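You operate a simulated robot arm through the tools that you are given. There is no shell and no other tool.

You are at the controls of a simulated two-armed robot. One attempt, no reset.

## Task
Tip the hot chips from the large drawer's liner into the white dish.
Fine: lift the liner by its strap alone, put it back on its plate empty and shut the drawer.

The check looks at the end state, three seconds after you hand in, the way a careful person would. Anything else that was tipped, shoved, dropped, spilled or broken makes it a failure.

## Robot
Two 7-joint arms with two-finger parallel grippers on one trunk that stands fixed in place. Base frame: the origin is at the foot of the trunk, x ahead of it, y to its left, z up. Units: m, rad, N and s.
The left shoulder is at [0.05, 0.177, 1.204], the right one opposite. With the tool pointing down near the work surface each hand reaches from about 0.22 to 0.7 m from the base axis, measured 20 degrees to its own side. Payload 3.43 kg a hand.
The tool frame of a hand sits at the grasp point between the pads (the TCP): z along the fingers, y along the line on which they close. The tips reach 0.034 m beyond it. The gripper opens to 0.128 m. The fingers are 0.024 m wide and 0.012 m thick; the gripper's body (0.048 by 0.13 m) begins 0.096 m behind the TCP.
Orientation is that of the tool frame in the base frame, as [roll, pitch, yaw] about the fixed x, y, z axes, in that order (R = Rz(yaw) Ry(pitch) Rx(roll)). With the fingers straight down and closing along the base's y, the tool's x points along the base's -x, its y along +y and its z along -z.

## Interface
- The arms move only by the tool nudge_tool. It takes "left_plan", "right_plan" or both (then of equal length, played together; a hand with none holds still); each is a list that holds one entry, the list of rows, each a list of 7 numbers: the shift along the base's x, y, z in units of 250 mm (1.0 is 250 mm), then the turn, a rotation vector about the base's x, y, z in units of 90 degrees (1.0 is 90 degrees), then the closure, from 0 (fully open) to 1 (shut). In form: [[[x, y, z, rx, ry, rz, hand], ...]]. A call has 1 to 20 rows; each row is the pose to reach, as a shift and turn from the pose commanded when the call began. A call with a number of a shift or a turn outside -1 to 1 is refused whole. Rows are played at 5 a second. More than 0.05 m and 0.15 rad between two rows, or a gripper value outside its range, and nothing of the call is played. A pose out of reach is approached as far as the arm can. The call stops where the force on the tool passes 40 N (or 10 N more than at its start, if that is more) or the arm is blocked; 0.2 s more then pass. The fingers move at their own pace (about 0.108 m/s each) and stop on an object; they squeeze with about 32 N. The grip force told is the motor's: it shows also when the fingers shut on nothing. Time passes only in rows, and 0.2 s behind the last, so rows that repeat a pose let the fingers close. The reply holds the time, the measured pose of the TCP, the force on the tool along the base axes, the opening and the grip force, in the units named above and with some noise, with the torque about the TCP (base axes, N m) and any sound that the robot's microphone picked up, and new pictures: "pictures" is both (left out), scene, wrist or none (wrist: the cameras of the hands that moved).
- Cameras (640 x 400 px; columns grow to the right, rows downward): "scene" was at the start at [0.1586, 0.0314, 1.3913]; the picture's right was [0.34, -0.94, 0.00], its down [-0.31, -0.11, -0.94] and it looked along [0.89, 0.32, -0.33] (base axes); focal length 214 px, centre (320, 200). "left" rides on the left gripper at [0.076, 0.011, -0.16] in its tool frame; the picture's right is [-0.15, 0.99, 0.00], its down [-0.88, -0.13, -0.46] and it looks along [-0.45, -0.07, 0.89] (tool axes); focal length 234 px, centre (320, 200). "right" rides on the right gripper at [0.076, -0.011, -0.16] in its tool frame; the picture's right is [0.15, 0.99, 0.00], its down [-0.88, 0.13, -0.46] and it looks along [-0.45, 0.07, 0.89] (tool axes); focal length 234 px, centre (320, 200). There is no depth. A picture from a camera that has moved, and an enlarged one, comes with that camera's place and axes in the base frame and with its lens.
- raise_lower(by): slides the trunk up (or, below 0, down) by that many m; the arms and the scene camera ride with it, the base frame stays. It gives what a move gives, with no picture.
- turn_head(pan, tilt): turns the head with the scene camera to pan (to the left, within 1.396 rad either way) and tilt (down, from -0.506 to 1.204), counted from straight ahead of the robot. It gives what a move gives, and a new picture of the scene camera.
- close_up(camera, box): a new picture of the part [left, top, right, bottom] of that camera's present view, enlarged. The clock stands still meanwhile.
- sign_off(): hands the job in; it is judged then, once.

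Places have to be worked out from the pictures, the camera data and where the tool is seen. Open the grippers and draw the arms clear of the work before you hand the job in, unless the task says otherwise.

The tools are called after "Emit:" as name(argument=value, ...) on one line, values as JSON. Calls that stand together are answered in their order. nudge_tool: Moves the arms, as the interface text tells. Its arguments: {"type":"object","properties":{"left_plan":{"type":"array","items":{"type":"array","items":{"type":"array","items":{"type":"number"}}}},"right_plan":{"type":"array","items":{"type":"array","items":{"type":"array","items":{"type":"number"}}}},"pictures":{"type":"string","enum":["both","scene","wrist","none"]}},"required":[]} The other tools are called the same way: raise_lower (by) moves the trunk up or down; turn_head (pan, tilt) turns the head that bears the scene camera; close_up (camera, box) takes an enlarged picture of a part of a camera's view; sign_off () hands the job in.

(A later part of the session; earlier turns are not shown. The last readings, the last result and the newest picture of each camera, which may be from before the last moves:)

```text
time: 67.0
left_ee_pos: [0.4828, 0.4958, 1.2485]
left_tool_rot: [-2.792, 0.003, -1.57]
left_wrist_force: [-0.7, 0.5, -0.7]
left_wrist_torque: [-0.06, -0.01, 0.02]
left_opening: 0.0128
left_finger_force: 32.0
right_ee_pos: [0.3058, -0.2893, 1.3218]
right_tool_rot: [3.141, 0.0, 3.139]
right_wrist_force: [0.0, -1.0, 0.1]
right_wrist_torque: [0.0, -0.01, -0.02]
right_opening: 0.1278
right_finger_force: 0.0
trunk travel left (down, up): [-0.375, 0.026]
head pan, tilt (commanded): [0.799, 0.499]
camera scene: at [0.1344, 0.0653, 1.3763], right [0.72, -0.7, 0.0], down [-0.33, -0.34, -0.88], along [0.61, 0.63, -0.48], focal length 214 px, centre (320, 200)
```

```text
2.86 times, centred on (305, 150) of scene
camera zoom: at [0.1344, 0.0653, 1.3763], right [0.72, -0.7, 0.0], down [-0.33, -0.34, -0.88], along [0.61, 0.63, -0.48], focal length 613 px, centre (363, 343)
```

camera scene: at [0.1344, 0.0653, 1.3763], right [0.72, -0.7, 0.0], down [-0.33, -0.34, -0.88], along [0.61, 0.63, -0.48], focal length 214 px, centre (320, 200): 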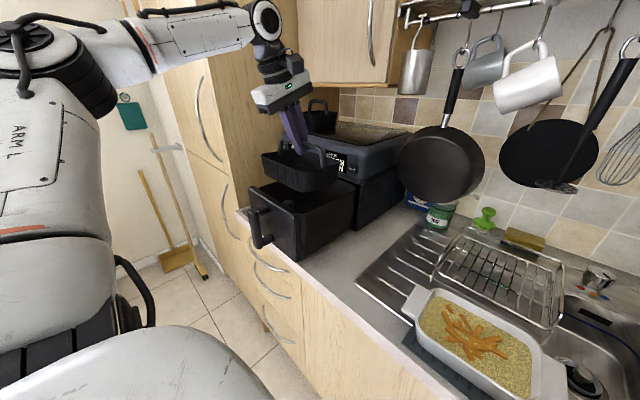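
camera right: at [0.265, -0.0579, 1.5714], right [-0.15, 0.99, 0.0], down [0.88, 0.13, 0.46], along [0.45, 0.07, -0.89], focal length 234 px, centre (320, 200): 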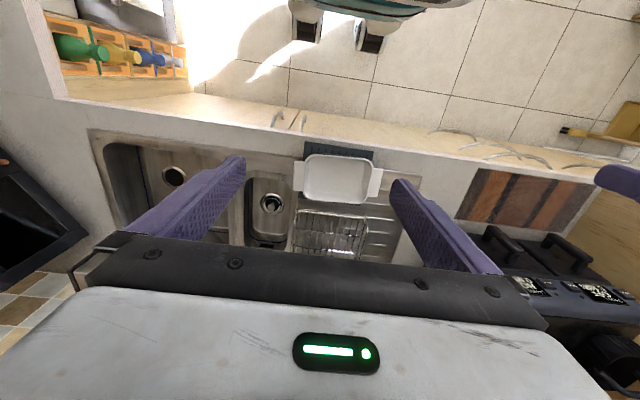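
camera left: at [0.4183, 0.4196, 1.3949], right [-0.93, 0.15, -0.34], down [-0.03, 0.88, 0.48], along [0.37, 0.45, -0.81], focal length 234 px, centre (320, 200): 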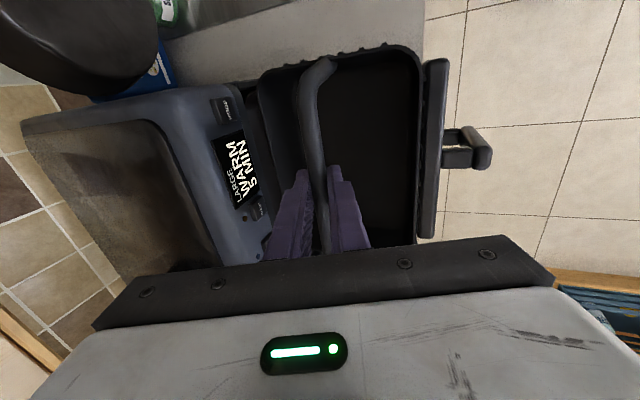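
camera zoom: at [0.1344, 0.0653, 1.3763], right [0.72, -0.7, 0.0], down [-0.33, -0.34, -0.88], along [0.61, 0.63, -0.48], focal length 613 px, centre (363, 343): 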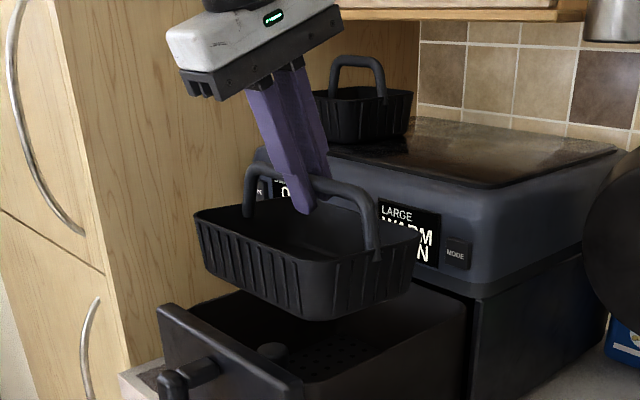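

The liner sits in the grip as it did at pick-up. I'll move to the point where it was at the end of the lift, [0.533, 0.527, 1.25], then look before lowering.

Emit:
nudge_tool(left_plan=[[[0.03, 0.02, 0, 0, 0, 0, 1], [0.07, 0.05, 0, 0, 0, 0, 1], [0.11, 0.08, 0, 0, 0, 0, 1], [0.15, 0.1, 0, 0, 0, 0, 1], [0.18, 0.117, 0.003, 0, 0, 0, 1], [0.2, 0.121, 0.005, 0, 0, 0, 1], [0.2, 0.121, 0.005, 0, 0, 0, 1]]], pictures="both")

Emit:
close_up(camera="left", box=[210, 10, 510, 260])

Emit:
close_up(camera="scene", box=[230, 80, 380, 220])

```text
time: 68.6
left_ee_pos: [0.5332, 0.5244, 1.251]
left_tool_rot: [-2.792, 0.001, -1.57]
left_wrist_force: [-0.1, 0.3, -1.1]
left_wrist_torque: [0.0, -0.01, 0.01]
left_opening: 0.0129
left_finger_force: 32.4
right_ee_pos: [0.3065, -0.2903, 1.3213]
right_tool_rot: [3.139, 0.0, 3.141]
right_wrist_force: [0.3, 0.2, 0.2]
right_wrist_torque: [0.0, 0.01, 0.0]
right_opening: 0.128
right_finger_force: 0.2
trunk travel left (down, up): [-0.375, 0.026]
head pan, tilt (commanded): [0.799, 0.499]
camera scene: at [0.1343, 0.0654, 1.3763], right [0.72, -0.7, 0.0], down [-0.33, -0.34, -0.88], along [0.61, 0.63, -0.48], focal length 214 px, centre (320, 200)
camera left: at [0.4693, 0.449, 1.397], right [-0.93, 0.15, -0.34], down [-0.03, 0.88, 0.47], along [0.37, 0.45, -0.81], focal length 234 px, centre (320, 200)
```

scene: 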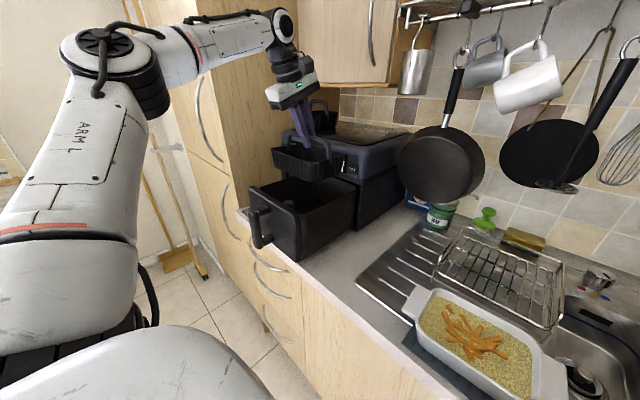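
left: 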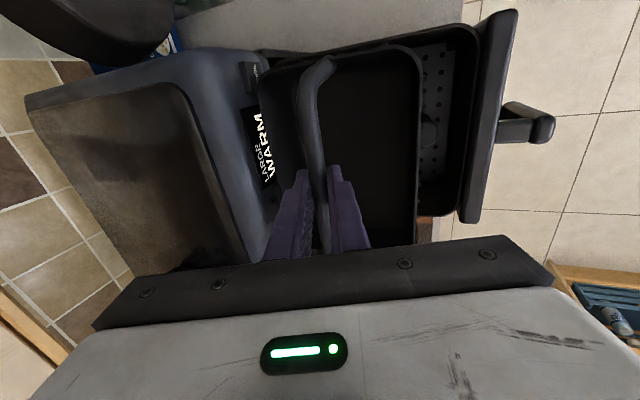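

```text
1.60 times, centred on (360, 135) of left
camera zoom: at [0.4693, 0.449, 1.397], right [-0.93, 0.15, -0.34], down [-0.03, 0.88, 0.47], along [0.37, 0.45, -0.81], focal length 375 px, centre (256, 304)
```

zoom: 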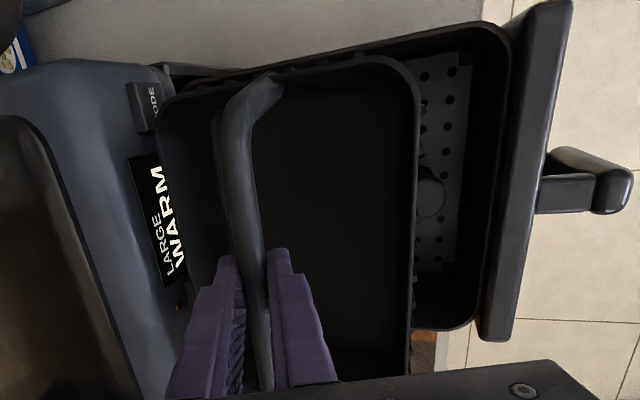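

```text
2.86 times, centred on (305, 150) of scene
camera zoom: at [0.1343, 0.0654, 1.3763], right [0.72, -0.7, 0.0], down [-0.33, -0.34, -0.88], along [0.61, 0.63, -0.48], focal length 613 px, centre (363, 343)
```

zoom: 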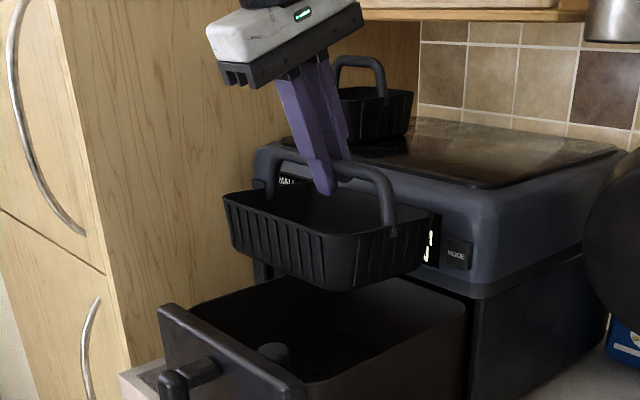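

This matches the end-of-lift picture to within a few millimetres. I'll lower along the reverse of the lift path to about z 1.11, then check the clearances.

Emit:
nudge_tool(left_plan=[[[0.01, 0.002, -0.06, 0, 0, 0, 1], [0.02, 0.004, -0.12, 0, 0, 0, 1], [0.03, 0.005, -0.18, 0, 0, 0, 1], [0.042, 0.006, -0.24, 0, 0, 0, 1], [0.054, 0.007, -0.3, 0, 0, 0, 1], [0.064, 0.007, -0.36, 0, 0, 0, 1], [0.074, 0.007, -0.42, 0, 0, 0, 1], [0.084, 0.007, -0.48, 0, 0, 0, 1], [0.09, 0.007, -0.53, 0, 0, 0, 1], [0.094, 0.007, -0.564, 0, 0, 0, 1], [0.094, 0.007, -0.564, 0, 0, 0, 1]]], pictures="both")

Emit:
close_up(camera="left", box=[210, 40, 510, 260])

Emit:
close_up(camera="scene", box=[240, 130, 370, 230])

```text
time: 71.0
left_ee_pos: [0.5575, 0.528, 1.1085]
left_tool_rot: [-2.793, 0.003, -1.571]
left_wrist_force: [0.0, -0.1, -0.5]
left_wrist_torque: [0.0, 0.0, -0.01]
left_opening: 0.0127
left_finger_force: 31.3
right_ee_pos: [0.3069, -0.2891, 1.3211]
right_tool_rot: [-3.141, -0.001, 3.139]
right_wrist_force: [0.2, 0.0, -0.1]
right_wrist_torque: [0.0, -0.02, 0.0]
right_opening: 0.1282
right_finger_force: 0.1
trunk travel left (down, up): [-0.375, 0.026]
head pan, tilt (commanded): [0.799, 0.499]
camera scene: at [0.1343, 0.0653, 1.3763], right [0.72, -0.7, 0.0], down [-0.33, -0.34, -0.88], along [0.61, 0.63, -0.48], focal length 214 px, centre (320, 200)
camera left: at [0.4918, 0.4515, 1.2547], right [-0.93, 0.15, -0.34], down [-0.03, 0.88, 0.48], along [0.37, 0.45, -0.81], focal length 234 px, centre (320, 200)
```

scene: 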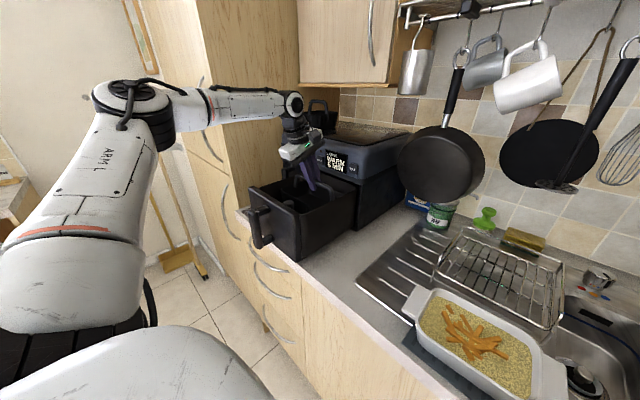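
left: 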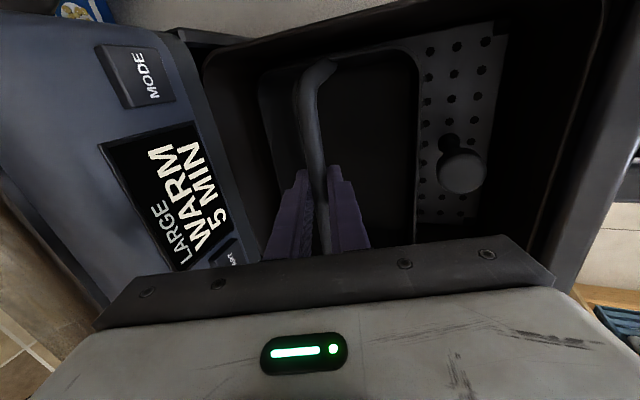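

```text
1.82 times, centred on (360, 150) of left
camera zoom: at [0.4918, 0.4515, 1.2547], right [-0.93, 0.15, -0.34], down [-0.03, 0.88, 0.48], along [0.37, 0.45, -0.81], focal length 426 px, centre (247, 291)
```

zoom: 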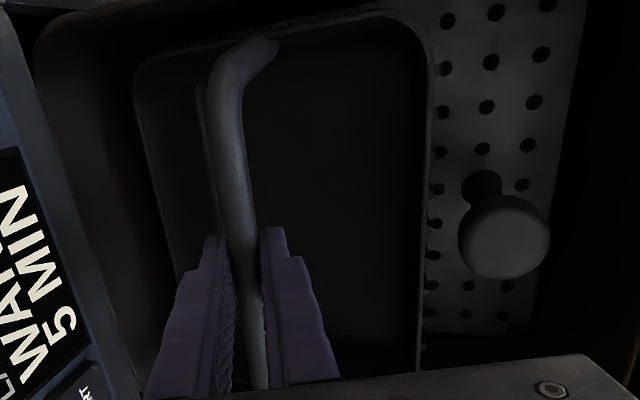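

```text
4.00 times, centred on (305, 180) of scene
camera zoom: at [0.1343, 0.0653, 1.3763], right [0.72, -0.7, 0.0], down [-0.33, -0.34, -0.88], along [0.61, 0.63, -0.48], focal length 858 px, centre (380, 280)
```

zoom: 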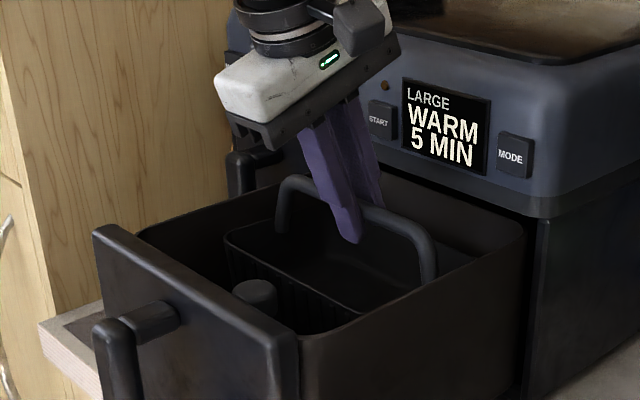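

Position matches the lift pictures: the knob is clear in front and the rear wall behind. I'll lower the last 2.5 cm slowly and watch for contact.

Emit:
nudge_tool(left_plan=[[[0.006, -0.003, -0.03, 0, 0, 0, 1], [0.012, -0.006, -0.06, 0, 0, 0, 1], [0.018, -0.008, -0.085, 0, 0, 0, 1], [0.022, -0.008, -0.1, 0, 0, 0, 1], [0.022, -0.008, -0.1, 0, 0, 0, 1]]], pictures="both")

Emit:
close_up(camera="left", box=[210, 40, 510, 260])

Emit:
close_up(camera="scene", box=[240, 130, 370, 230])

```text
time: 72.2
left_ee_pos: [0.5615, 0.5261, 1.0845]
left_tool_rot: [-2.793, 0.004, -1.572]
left_wrist_force: [-0.2, -0.5, 0.0]
left_wrist_torque: [0.08, 0.01, 0.03]
left_opening: 0.0129
left_finger_force: 31.8
right_ee_pos: [0.3064, -0.2899, 1.3213]
right_tool_rot: [-3.141, 0.0, 3.139]
right_wrist_force: [-0.3, 0.4, 0.1]
right_wrist_torque: [0.0, -0.01, -0.01]
right_opening: 0.1279
right_finger_force: 0.1
trunk travel left (down, up): [-0.375, 0.026]
head pan, tilt (commanded): [0.799, 0.499]
camera scene: at [0.1342, 0.0653, 1.3763], right [0.72, -0.7, 0.0], down [-0.33, -0.34, -0.88], along [0.61, 0.63, -0.48], focal length 214 px, centre (320, 200)
camera left: at [0.4976, 0.4494, 1.2307], right [-0.93, 0.15, -0.34], down [-0.03, 0.88, 0.48], along [0.37, 0.45, -0.81], focal length 234 px, centre (320, 200)
```

scene: 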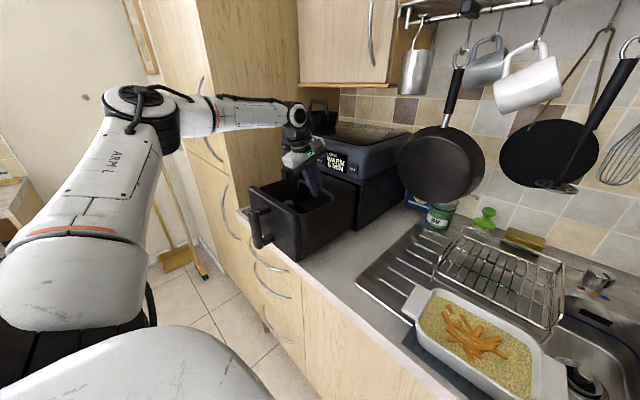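
left: 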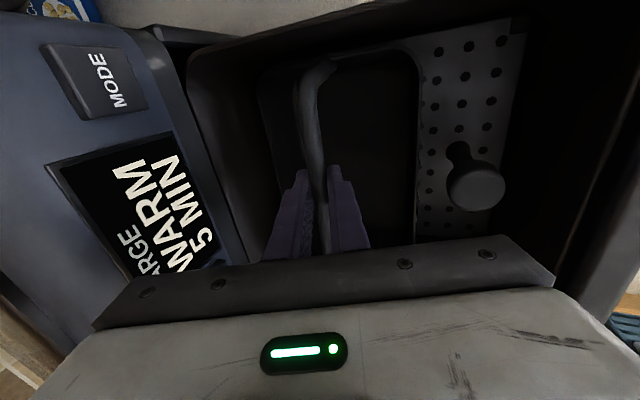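

```text
1.82 times, centred on (360, 150) of left
camera zoom: at [0.4976, 0.4494, 1.2307], right [-0.93, 0.15, -0.34], down [-0.03, 0.88, 0.48], along [0.37, 0.45, -0.81], focal length 426 px, centre (247, 291)
```

zoom: 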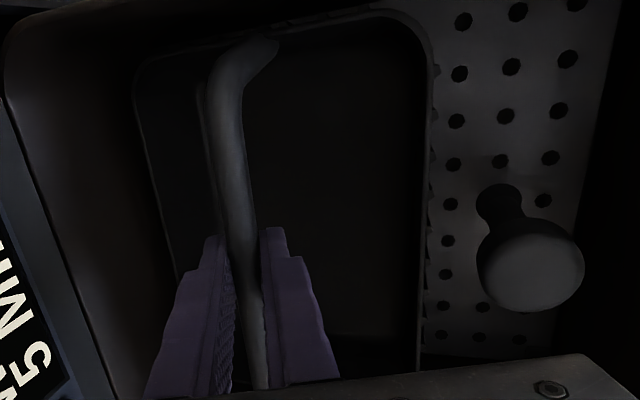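

```text
4.00 times, centred on (305, 180) of scene
camera zoom: at [0.1342, 0.0653, 1.3763], right [0.72, -0.7, 0.0], down [-0.33, -0.34, -0.88], along [0.61, 0.63, -0.48], focal length 858 px, centre (380, 280)
```

zoom: 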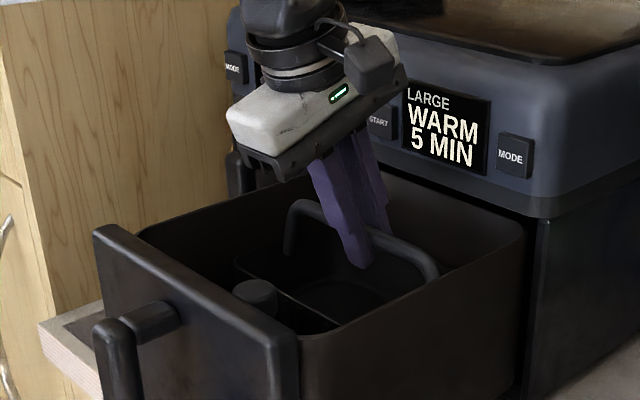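

Almost down; at pick-up the grip height was 1.081. I'll ease down another 4 to 5 mm and watch for the weight to be taken up.

Emit:
nudge_tool(left_plan=[[[0.003, 0, -0.005, 0, 0, 0, 1], [0.006, 0, -0.01, 0, 0, 0, 1], [0.006, 0, -0.015, 0, 0, 0, 1], [0.006, 0, -0.018, 0, 0, 0, 1], [0.006, 0, -0.018, 0, 0, 0, 1]]], pictures="wrist")

Emit:
close_up(camera="scene", box=[240, 130, 370, 230])

```text
time: 73.4
left_ee_pos: [0.5621, 0.5247, 1.08]
left_tool_rot: [-2.791, 0.003, -1.571]
left_wrist_force: [-0.8, -0.1, 4.8]
left_wrist_torque: [0.02, -0.05, 0.0]
left_opening: 0.0129
left_finger_force: 32.0
right_ee_pos: [0.3046, -0.2895, 1.3216]
right_tool_rot: [3.14, 0.001, 3.141]
right_wrist_force: [0.5, -0.5, -0.3]
right_wrist_torque: [0.0, 0.0, 0.02]
right_opening: 0.128
right_finger_force: 0.0
trunk travel left (down, up): [-0.375, 0.026]
head pan, tilt (commanded): [0.799, 0.499]
camera left: at [0.4985, 0.4491, 1.2269], right [-0.93, 0.15, -0.34], down [-0.03, 0.88, 0.48], along [0.37, 0.45, -0.81], focal length 234 px, centre (320, 200)
```

left: 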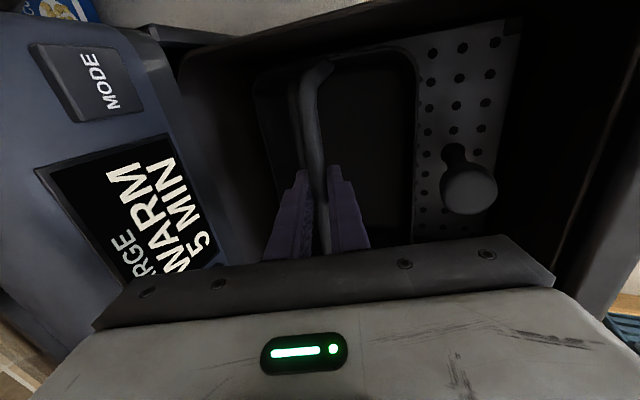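

```text
4.00 times, centred on (305, 180) of scene
camera zoom: at [0.1335, 0.0649, 1.3764], right [0.72, -0.7, 0.0], down [-0.33, -0.34, -0.88], along [0.61, 0.63, -0.48], focal length 858 px, centre (380, 280)
```

zoom: 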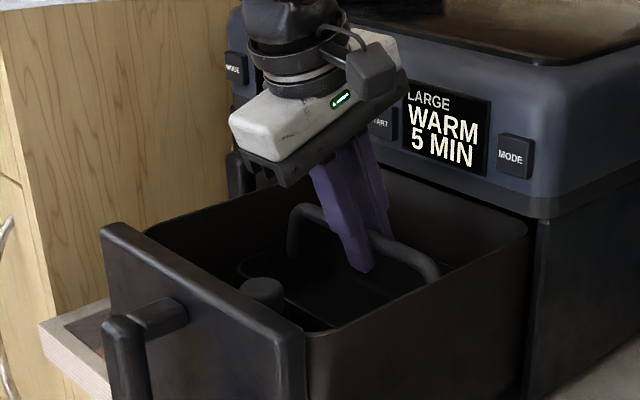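

Contact: 4.8 N upward, so the liner rests on its plate. I'll open the fingers to the same 5 cm gap used for the approach, without moving the hand.

Emit:
nudge_tool(left_plan=[[[0, 0, 0, 0, 0, 0, 0.85], [0, 0, 0, 0, 0, 0, 0.75], [0, 0, 0, 0, 0, 0, 0.65], [0, 0, 0, 0, 0, 0, 0.6], [0, 0, 0, 0, 0, 0, 0.6]]], pictures="wrist")

Emit:
close_up(camera="left", box=[210, 40, 510, 260])

Emit:
close_up(camera="scene", box=[240, 130, 370, 230])

```text
time: 74.6
left_ee_pos: [0.5645, 0.526, 1.0812]
left_tool_rot: [-2.792, 0.004, -1.571]
left_wrist_force: [0.7, 0.4, -0.1]
left_wrist_torque: [0.02, 0.02, 0.02]
left_opening: 0.0509
left_finger_force: 0.1
right_ee_pos: [0.3053, -0.2881, 1.3219]
right_tool_rot: [-3.14, 0.0, 3.138]
right_wrist_force: [0.2, -0.2, -0.2]
right_wrist_torque: [0.03, -0.01, -0.01]
right_opening: 0.128
right_finger_force: 0.0
trunk travel left (down, up): [-0.375, 0.026]
head pan, tilt (commanded): [0.799, 0.499]
camera left: at [0.4991, 0.4495, 1.2265], right [-0.93, 0.15, -0.34], down [-0.03, 0.88, 0.48], along [0.37, 0.45, -0.81], focal length 234 px, centre (320, 200)
```

left: 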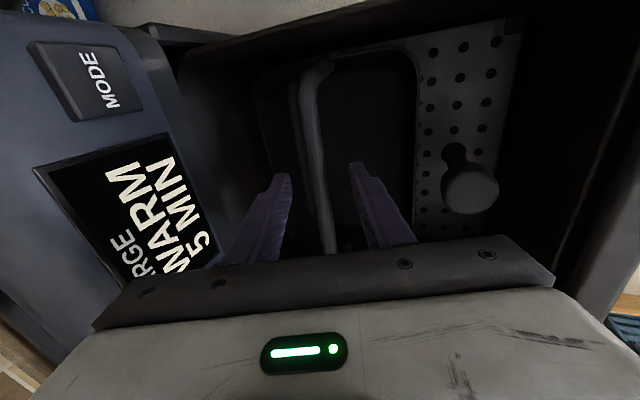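

```text
1.82 times, centred on (360, 150) of left
camera zoom: at [0.4991, 0.4495, 1.2265], right [-0.93, 0.15, -0.34], down [-0.03, 0.88, 0.48], along [0.37, 0.45, -0.81], focal length 426 px, centre (247, 291)
```

zoom: 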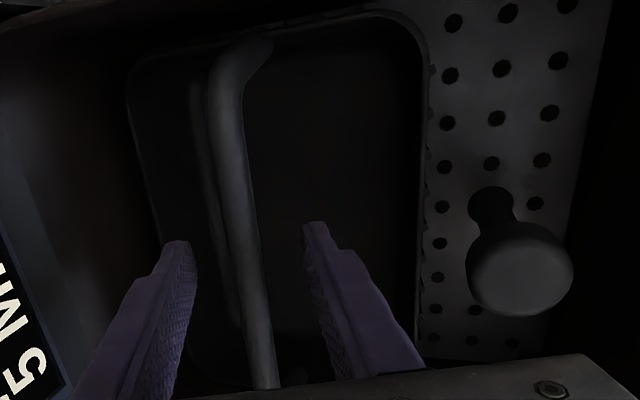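

```text
4.00 times, centred on (305, 180) of scene
camera zoom: at [0.1342, 0.0653, 1.3763], right [0.72, -0.7, 0.0], down [-0.33, -0.34, -0.88], along [0.61, 0.63, -0.48], focal length 858 px, centre (380, 280)
```

zoom: 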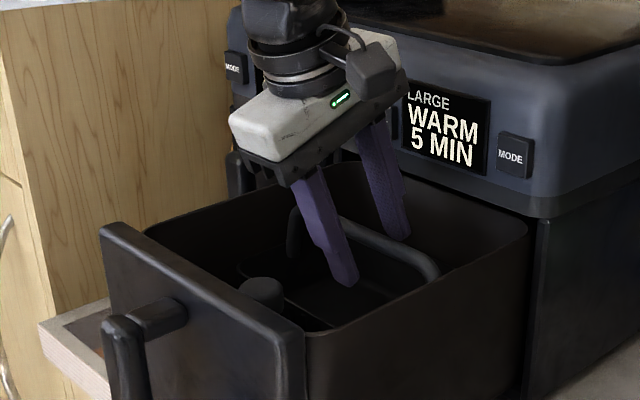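

The liner is down and the strap is free between the fingers. I'll withdraw along the finger axis, the reverse of the approach.

Emit:
nudge_tool(left_plan=[[[-0.018, 0, 0.05, 0, 0, 0, 0.6], [-0.045, 0, 0.125, 0, 0, 0, 0.6], [-0.09, 0, 0.25, 0, 0, 0, 0.6], [-0.135, 0, 0.37, 0, 0, 0, 0.6], [-0.18, 0, 0.5, 0, 0, 0, 0.6], [-0.28, 0, 0.6, 0, 0, 0, 0.6], [-0.4, 0, 0.68, 0, 0, 0, 0.6], [-0.4, 0, 0.68, 0, 0, 0, 0.6]]], pictures="both")

Emit:
close_up(camera="left", box=[200, 30, 440, 230])

Emit:
close_up(camera="scene", box=[240, 110, 400, 230])

```text
time: 76.4
left_ee_pos: [0.4646, 0.525, 1.2526]
left_tool_rot: [-2.795, 0.004, -1.57]
left_wrist_force: [0.6, 0.0, 0.5]
left_wrist_torque: [0.01, 0.02, 0.0]
left_opening: 0.0511
left_finger_force: 0.2
right_ee_pos: [0.3056, -0.2887, 1.3215]
right_tool_rot: [-3.141, 0.0, -3.141]
right_wrist_force: [-0.1, 0.7, 0.2]
right_wrist_torque: [0.04, 0.01, 0.01]
right_opening: 0.1279
right_finger_force: 0.1
trunk travel left (down, up): [-0.375, 0.026]
head pan, tilt (commanded): [0.799, 0.499]
camera scene: at [0.1347, 0.0654, 1.3762], right [0.72, -0.7, 0.0], down [-0.33, -0.34, -0.88], along [0.61, 0.63, -0.48], focal length 214 px, centre (320, 200)
camera left: at [0.3989, 0.4492, 1.3981], right [-0.93, 0.15, -0.34], down [-0.03, 0.88, 0.48], along [0.37, 0.45, -0.81], focal length 234 px, centre (320, 200)
```

scene: 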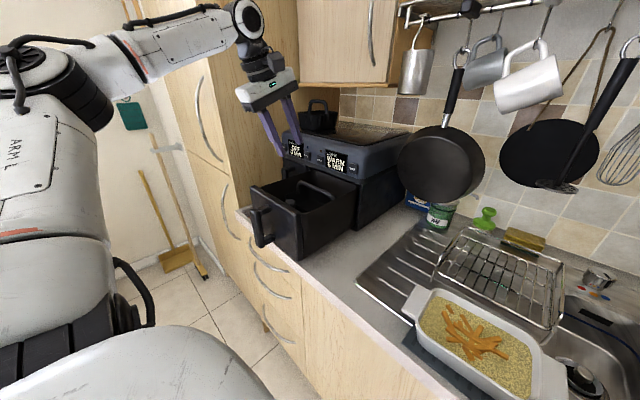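
left: 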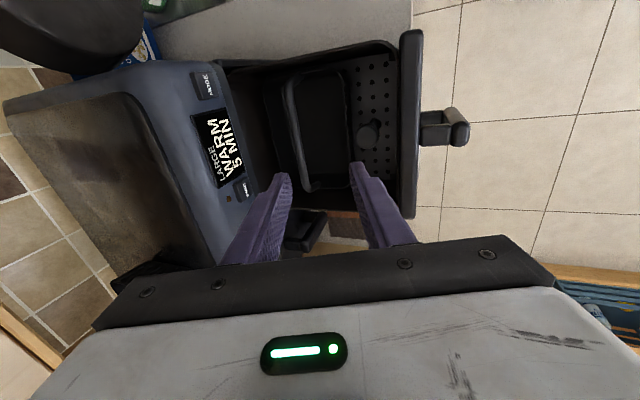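

```text
2.00 times, centred on (320, 130) of left
camera zoom: at [0.3989, 0.4492, 1.3981], right [-0.93, 0.15, -0.34], down [-0.03, 0.88, 0.48], along [0.37, 0.45, -0.81], focal length 468 px, centre (320, 340)
```

zoom: 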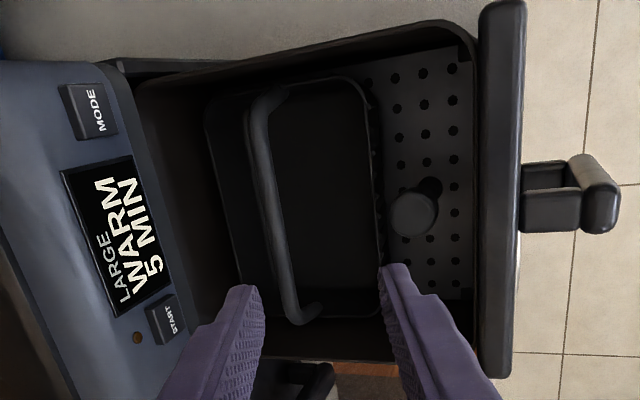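

```text
3.33 times, centred on (320, 170) of scene
camera zoom: at [0.1347, 0.0654, 1.3762], right [0.72, -0.7, 0.0], down [-0.33, -0.34, -0.88], along [0.61, 0.63, -0.48], focal length 715 px, centre (320, 300)
```

zoom: 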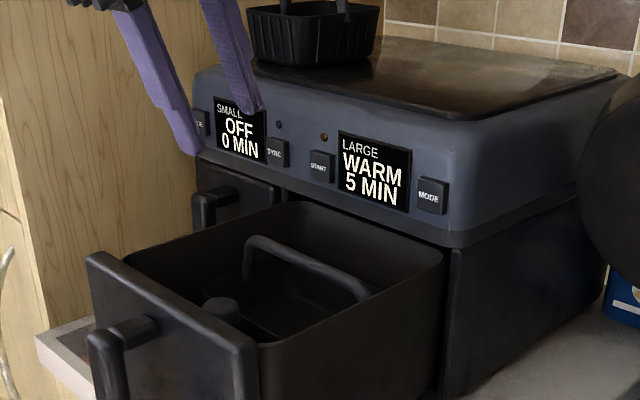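

The liner is back on its plate, empty, beside the knob as before. The LARGE display still reads WARM 5 MIN; I triangulate its MODE button at [0.634, 0.434, 1.152] and want it back to OFF. First I'll roll the hand back 90 degrees, away from the fryer, which is also the pose I need for the handle.

Emit:
nudge_tool(left_plan=[[[-0.06, 0, 0, 0.0285, 0, -0.0783, 0.6], [-0.12, 0, 0, 0.057, 0, -0.1567, 0.7], [-0.18, 0, 0, 0.0855, 0, -0.235, 0.8], [-0.24, 0, 0, 0.114, 0, -0.3133, 1], [-0.28, 0, 0, 0.1425, 0, -0.3917, 1], [-0.28, 0, 0, 0.171, 0, -0.47, 1], [-0.28, 0, 0, 0.1995, 0, -0.5483, 1], [-0.28, 0, 0, 0.228, 0, -0.6267, 1], [-0.28, 0, 0, 0.2565, 0, -0.705, 1], [-0.28, 0, 0, 0.285, 0, -0.7833, 1], [-0.28, 0, 0, 0.3135, 0, -0.8617, 1], [-0.28, 0, 0, 0.342, 0, -0.94, 1], [-0.28, 0, 0, 0.342, 0, -0.94, 1]]], pictures="both")

```text
time: 79.2
left_ee_pos: [0.3947, 0.5251, 1.2505]
left_tool_rot: [-3.141, 0.353, 3.139]
left_wrist_force: [-0.5, 0.6, 0.1]
left_wrist_torque: [-0.02, -0.04, 0.0]
left_opening: 0.0001
left_finger_force: 32.1
right_ee_pos: [0.3058, -0.2886, 1.322]
right_tool_rot: [3.141, 0.0, 3.14]
right_wrist_force: [-0.2, -0.5, 0.1]
right_wrist_torque: [-0.02, 0.01, -0.02]
right_opening: 0.1279
right_finger_force: 0.0
trunk travel left (down, up): [-0.375, 0.026]
head pan, tilt (commanded): [0.799, 0.499]
camera scene: at [0.1342, 0.0653, 1.3763], right [0.72, -0.7, 0.0], down [-0.33, -0.34, -0.88], along [0.61, 0.63, -0.48], focal length 214 px, centre (320, 200)
camera left: at [0.2684, 0.5368, 1.3738], right [0.14, 0.99, 0.05], down [0.67, -0.13, 0.73], along [0.73, -0.07, -0.68], focal length 234 px, centre (320, 200)
```

scene: 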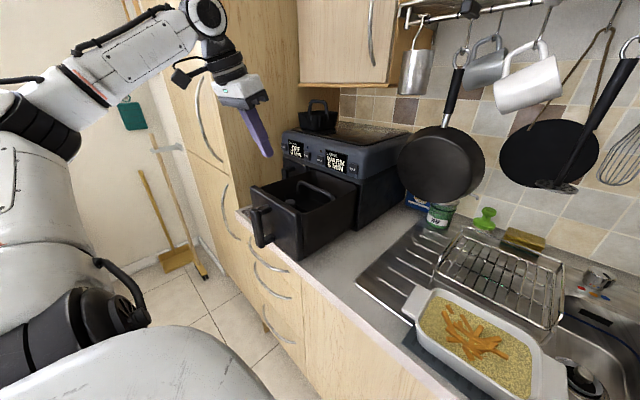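
left: 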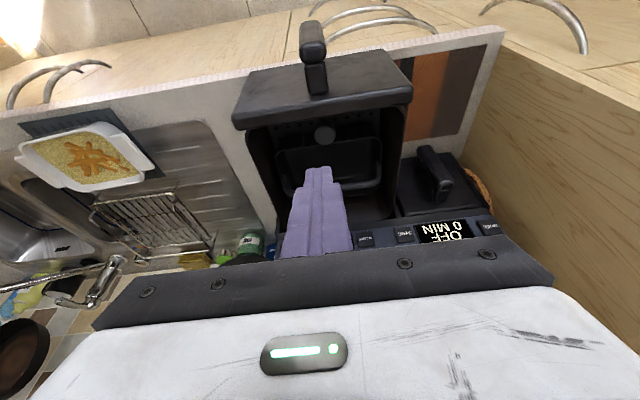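

The hand is back in handle orientation with the fingers shut. I'll bring the closed fingertips to about 2.5 cm in front of the LARGE MODE button, above the open drawer.

Emit:
nudge_tool(left_plan=[[[0.07, -0.045, -0.02, 0, -0.05, 0, 1], [0.15, -0.09, -0.05, 0, -0.1, 0, 1], [0.23, -0.135, -0.09, 0, -0.155, 0, 1], [0.31, -0.18, -0.14, 0, -0.21, 0, 1], [0.39, -0.225, -0.19, 0, -0.27, 0, 1], [0.47, -0.27, -0.24, 0, -0.33, 0, 1], [0.55, -0.315, -0.29, 0, -0.39, 0, 1], [0.63, -0.35, -0.33, 0, -0.444, 0, 1], [0.661, -0.364, -0.342, 0, -0.444, 0, 1], [0.661, -0.364, -0.342, 0, -0.444, 0, 1]]], pictures="both")

Emit:
close_up(camera="scene", box=[270, 110, 400, 210])

Emit:
close_up(camera="left", box=[220, 80, 460, 260])

```text
time: 81.4
left_ee_pos: [0.5583, 0.4346, 1.1632]
left_tool_rot: [3.14, 1.049, 3.138]
left_wrist_force: [-0.3, -0.1, 0.2]
left_wrist_torque: [0.03, -0.01, 0.0]
left_opening: 0.0
left_finger_force: 32.1
right_ee_pos: [0.3059, -0.2904, 1.3216]
right_tool_rot: [-3.142, -0.001, 3.141]
right_wrist_force: [1.1, -0.2, 0.3]
right_wrist_torque: [0.0, 0.0, 0.03]
right_opening: 0.1277
right_finger_force: 0.0
trunk travel left (down, up): [-0.375, 0.026]
head pan, tilt (commanded): [0.799, 0.499]
camera scene: at [0.1342, 0.0654, 1.3763], right [0.72, -0.7, 0.0], down [-0.33, -0.34, -0.88], along [0.61, 0.63, -0.48], focal length 214 px, centre (320, 200)
camera left: at [0.3831, 0.4451, 1.1784], right [0.07, 0.99, 0.13], down [0.04, -0.13, 0.99], along [1.0, -0.07, -0.05], focal length 234 px, centre (320, 200)
```

scene: 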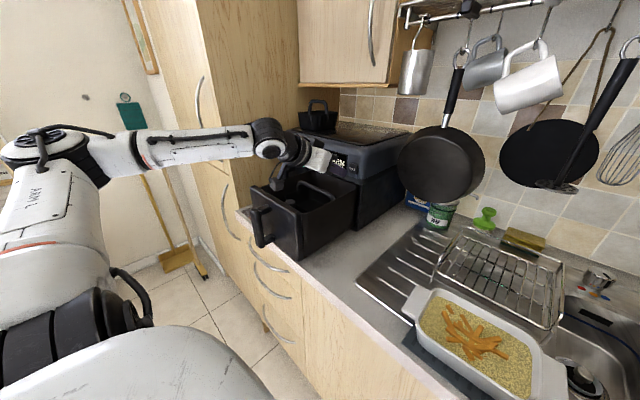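
left: 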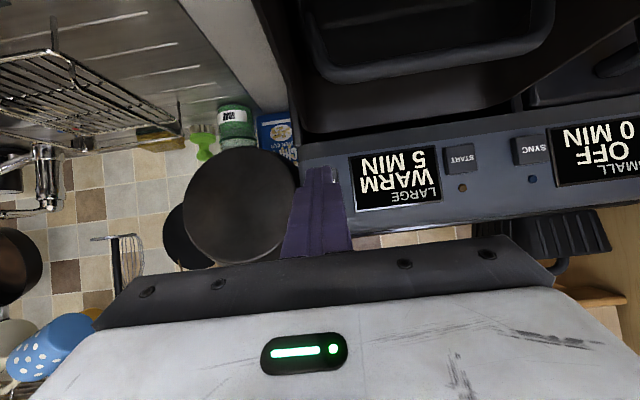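

```text
4.00 times, centred on (335, 160) of scene
camera zoom: at [0.1342, 0.0654, 1.3763], right [0.72, -0.7, 0.0], down [-0.33, -0.34, -0.88], along [0.61, 0.63, -0.48], focal length 858 px, centre (260, 360)
```

zoom: 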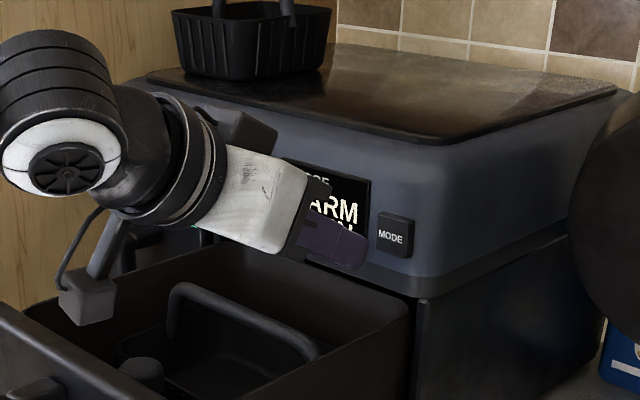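

```text
2.22 times, centred on (340, 170) of left
camera zoom: at [0.3831, 0.4451, 1.1784], right [0.07, 0.99, 0.13], down [0.04, -0.13, 0.99], along [1.0, -0.07, -0.05], focal length 520 px, centre (276, 267)
```

zoom: 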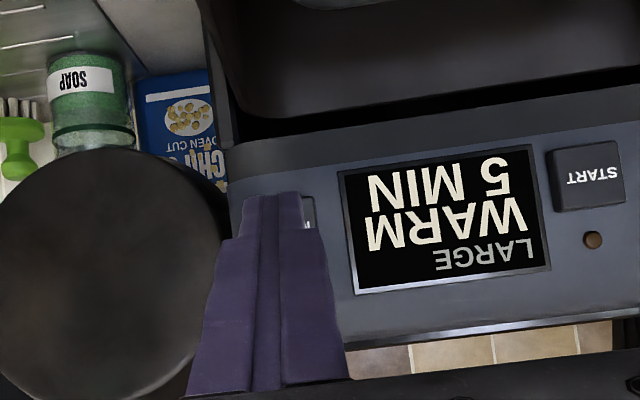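

The fingertip is about 4 cm short of the MODE button and roughly 3 mm too far right. I'll correct y, come to within about 1 cm, and look again.

Emit:
nudge_tool(left_plan=[[[0.03, 0.014, 0, 0, 0, 0, 1], [0.06, 0.014, 0, 0, 0, 0, 1], [0.09, 0.014, 0, 0, 0, 0, 1], [0.115, 0.014, 0, 0, 0, 0, 1], [0.115, 0.014, 0, 0, 0, 0, 1]]], pictures="wrist")

Emit:
close_up(camera="scene", box=[300, 120, 380, 190])

Emit:
close_up(camera="left", box=[220, 100, 420, 240])

```text
time: 82.6
left_ee_pos: [0.5893, 0.4381, 1.1643]
left_tool_rot: [3.139, 1.048, 3.138]
left_wrist_force: [0.1, 0.2, 0.7]
left_wrist_torque: [0.02, 0.02, 0.02]
left_opening: 0.0
left_finger_force: 32.2
right_ee_pos: [0.3071, -0.2897, 1.3224]
right_tool_rot: [-3.141, 0.001, 3.14]
right_wrist_force: [0.5, 0.3, -0.3]
right_wrist_torque: [0.01, 0.03, -0.04]
right_opening: 0.1279
right_finger_force: 0.2
trunk travel left (down, up): [-0.375, 0.026]
head pan, tilt (commanded): [0.799, 0.499]
camera left: at [0.4131, 0.4493, 1.1783], right [0.07, 0.99, 0.13], down [0.04, -0.13, 0.99], along [1.0, -0.07, -0.05], focal length 234 px, centre (320, 200)
```

left: 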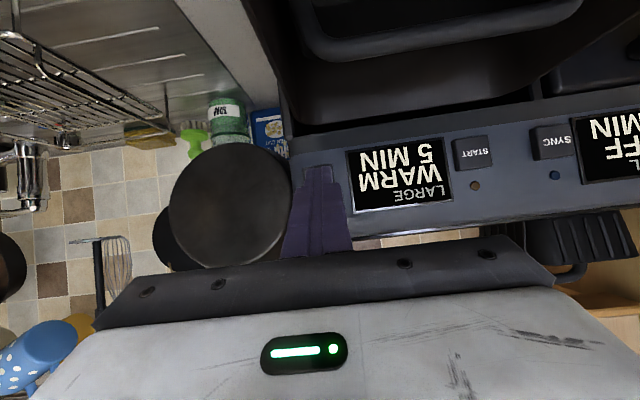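

```text
5.71 times, centred on (340, 155) of scene
camera zoom: at [0.1342, 0.0654, 1.3763], right [0.72, -0.7, 0.0], down [-0.33, -0.34, -0.88], along [0.61, 0.63, -0.48], focal length 1226 px, centre (206, 457)
```

zoom: 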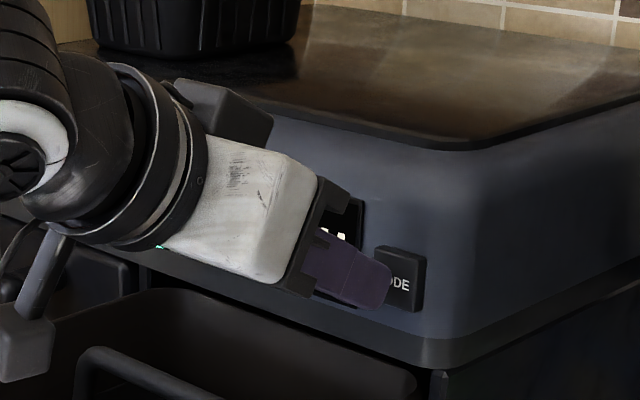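

```text
2.86 times, centred on (320, 170) of left
camera zoom: at [0.4131, 0.4493, 1.1783], right [0.07, 0.99, 0.13], down [0.04, -0.13, 0.99], along [1.0, -0.07, -0.05], focal length 669 px, centre (320, 286)
```

zoom: 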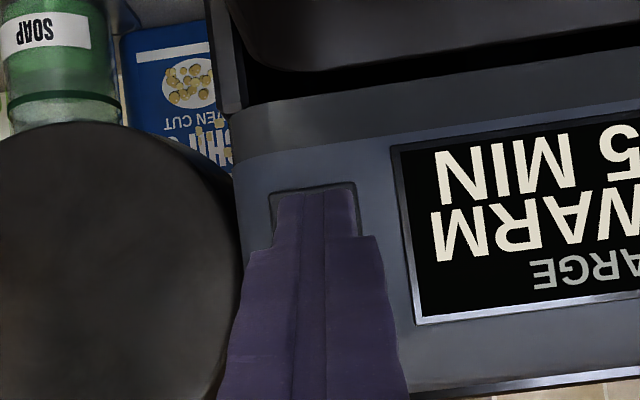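

The fingertip is centred on the MODE button sideways but slightly low. I'll raise it 6 mm and creep forward in small steps until it presses.

Emit:
nudge_tool(left_plan=[[[0.005, 0, 0.024, 0, 0, 0, 1], [0.015, 0, 0.024, 0, 0, 0, 1], [0.025, 0, 0.024, 0, 0, 0, 1], [0.035, 0, 0.024, 0, 0, 0, 1], [0.045, 0, 0.024, 0, 0, 0, 1]]], pictures="wrist")

Emit:
close_up(camera="left", box=[220, 100, 420, 240])

Emit:
close_up(camera="scene", box=[300, 120, 380, 190])

```text
time: 83.8
left_ee_pos: [0.5993, 0.4378, 1.1698]
left_tool_rot: [3.138, 1.049, 3.137]
left_wrist_force: [-1.9, 1.0, 0.3]
left_wrist_torque: [0.01, 0.01, 0.01]
left_opening: 0.0002
left_finger_force: 32.1
right_ee_pos: [0.3067, -0.2895, 1.3209]
right_tool_rot: [-3.141, -0.001, 3.139]
right_wrist_force: [0.3, -0.3, 0.2]
right_wrist_torque: [-0.02, -0.02, -0.01]
right_opening: 0.1282
right_finger_force: 0.0
trunk travel left (down, up): [-0.375, 0.026]
head pan, tilt (commanded): [0.799, 0.499]
heard: click
camera left: at [0.4239, 0.4491, 1.1848], right [0.07, 0.99, 0.13], down [0.04, -0.13, 0.99], along [1.0, -0.07, -0.05], focal length 234 px, centre (320, 200)
```

left: 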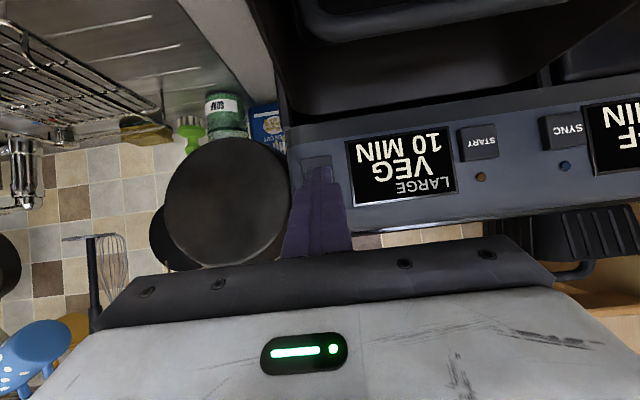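

```text
2.86 times, centred on (320, 170) of left
camera zoom: at [0.4239, 0.4491, 1.1848], right [0.07, 0.99, 0.13], down [0.04, -0.13, 0.99], along [1.0, -0.07, -0.05], focal length 669 px, centre (320, 286)
```

zoom: 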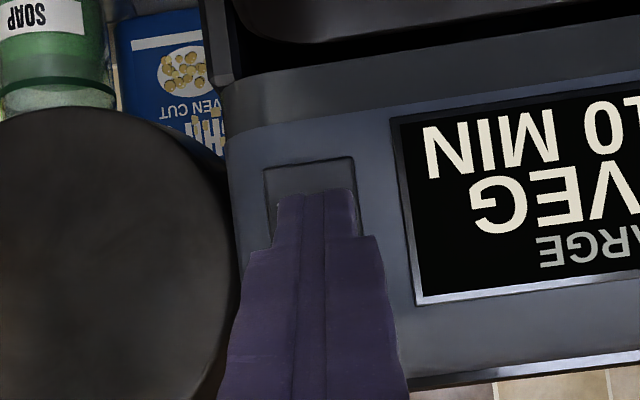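

```text
5.71 times, centred on (340, 155) of scene
camera zoom: at [0.1339, 0.0653, 1.3764], right [0.72, -0.7, 0.0], down [-0.33, -0.34, -0.88], along [0.61, 0.63, -0.48], focal length 1226 px, centre (206, 457)
```

zoom: 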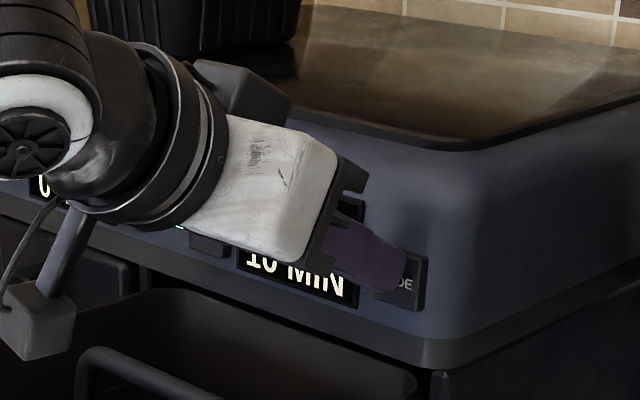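

The press registered with a click: the display now reads VEG 10 MIN, so MODE cycles through programs. I'll retract 1 cm and press once more the same way, watching for OFF.

Emit:
nudge_tool(left_plan=[[[-0.02, 0, 0, 0, 0, 0, 1], [-0.05, 0, 0, 0, 0, 0, 1], [-0.05, 0, 0, 0, 0, 0, 1], [-0.02, 0, 0, 0, 0, 0, 1], [-0.01, 0, 0, 0, 0, 0, 1], [0, 0, 0, 0, 0, 0, 1]]], pictures="wrist")

```text
time: 85.2
left_ee_pos: [0.5982, 0.4374, 1.1717]
left_tool_rot: [3.139, 1.049, 3.138]
left_wrist_force: [-2.0, 0.2, -0.6]
left_wrist_torque: [-0.03, 0.03, 0.04]
left_opening: 0.0
left_finger_force: 31.5
right_ee_pos: [0.3062, -0.2902, 1.3204]
right_tool_rot: [-3.14, 0.001, 3.14]
right_wrist_force: [0.1, -0.9, -0.1]
right_wrist_torque: [-0.02, 0.04, -0.01]
right_opening: 0.1278
right_finger_force: 0.0
trunk travel left (down, up): [-0.375, 0.026]
head pan, tilt (commanded): [0.799, 0.499]
heard: click
camera left: at [0.423, 0.4491, 1.1843], right [0.07, 0.99, 0.13], down [0.04, -0.13, 0.99], along [1.0, -0.07, -0.05], focal length 234 px, centre (320, 200)
```

left: 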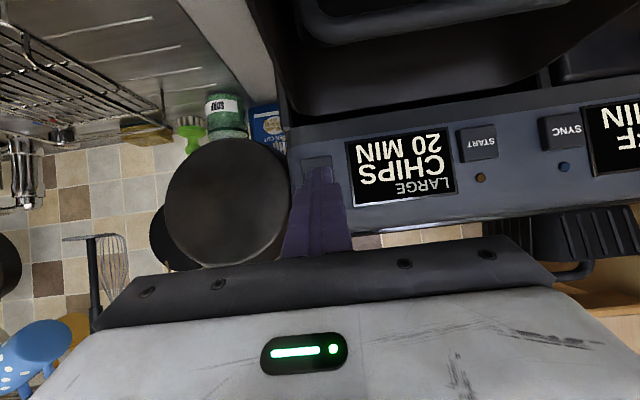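

CHIPS 20 MIN now, so the cycle goes on one step per press. I'll press MODE again in the same way.

Emit:
nudge_tool(left_plan=[[[-0.02, 0, 0, 0, 0, 0, 1], [-0.05, 0, 0, 0, 0, 0, 1], [-0.05, 0, 0, 0, 0, 0, 1], [-0.02, 0, 0, 0, 0, 0, 1], [-0.01, 0, 0, 0, 0, 0, 1], [0, 0, 0, 0, 0, 0, 1]]], pictures="wrist")

```text
time: 86.6
left_ee_pos: [0.5987, 0.4384, 1.17]
left_tool_rot: [3.138, 1.049, 3.138]
left_wrist_force: [-1.9, 0.6, 0.6]
left_wrist_torque: [0.01, 0.02, -0.02]
left_opening: 0.0
left_finger_force: 31.9
right_ee_pos: [0.3046, -0.2898, 1.322]
right_tool_rot: [3.142, 0.0, 3.14]
right_wrist_force: [0.0, 0.5, 0.2]
right_wrist_torque: [-0.04, -0.02, 0.01]
right_opening: 0.1279
right_finger_force: 0.1
trunk travel left (down, up): [-0.375, 0.026]
head pan, tilt (commanded): [0.799, 0.499]
heard: click
camera left: at [0.4235, 0.4493, 1.1847], right [0.07, 0.99, 0.13], down [0.04, -0.13, 0.99], along [1.0, -0.07, -0.05], focal length 234 px, centre (320, 200)
```

left: 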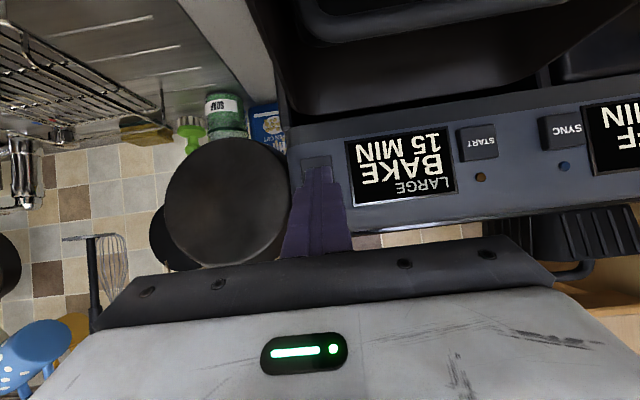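

BAKE 15 MIN. I'll press again and keep reading the display until OFF comes round.

Emit:
nudge_tool(left_plan=[[[-0.02, 0, 0, 0, 0, 0, 1], [-0.05, 0, 0, 0, 0, 0, 1], [-0.05, 0, 0, 0, 0, 0, 1], [-0.02, 0, 0, 0, 0, 0, 1], [-0.01, 0, 0, 0, 0, 0, 1], [0, 0, 0, 0, 0, 0, 1]]], pictures="wrist")

```text
time: 88.0
left_ee_pos: [0.5986, 0.4371, 1.1701]
left_tool_rot: [3.139, 1.05, 3.138]
left_wrist_force: [-1.5, -0.4, 0.2]
left_wrist_torque: [0.01, -0.02, 0.04]
left_opening: 0.0
left_finger_force: 32.2
right_ee_pos: [0.3057, -0.29, 1.322]
right_tool_rot: [3.141, 0.001, 3.139]
right_wrist_force: [0.1, -0.1, 0.5]
right_wrist_torque: [-0.02, -0.03, -0.01]
right_opening: 0.1282
right_finger_force: 0.0
trunk travel left (down, up): [-0.375, 0.026]
head pan, tilt (commanded): [0.799, 0.499]
heard: click
camera left: at [0.4235, 0.4488, 1.1847], right [0.07, 0.99, 0.13], down [0.04, -0.13, 0.99], along [1.0, -0.07, -0.05], focal length 234 px, centre (320, 200)
```

left: 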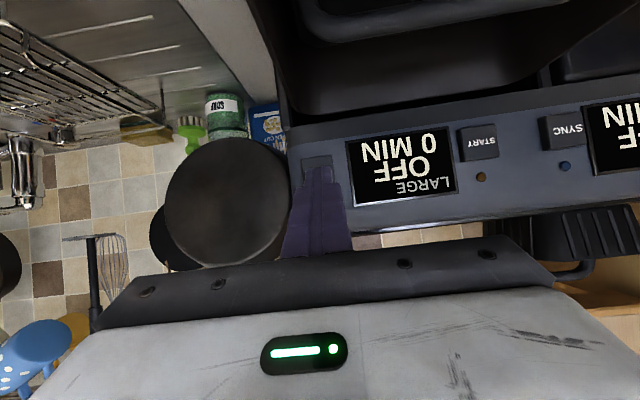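

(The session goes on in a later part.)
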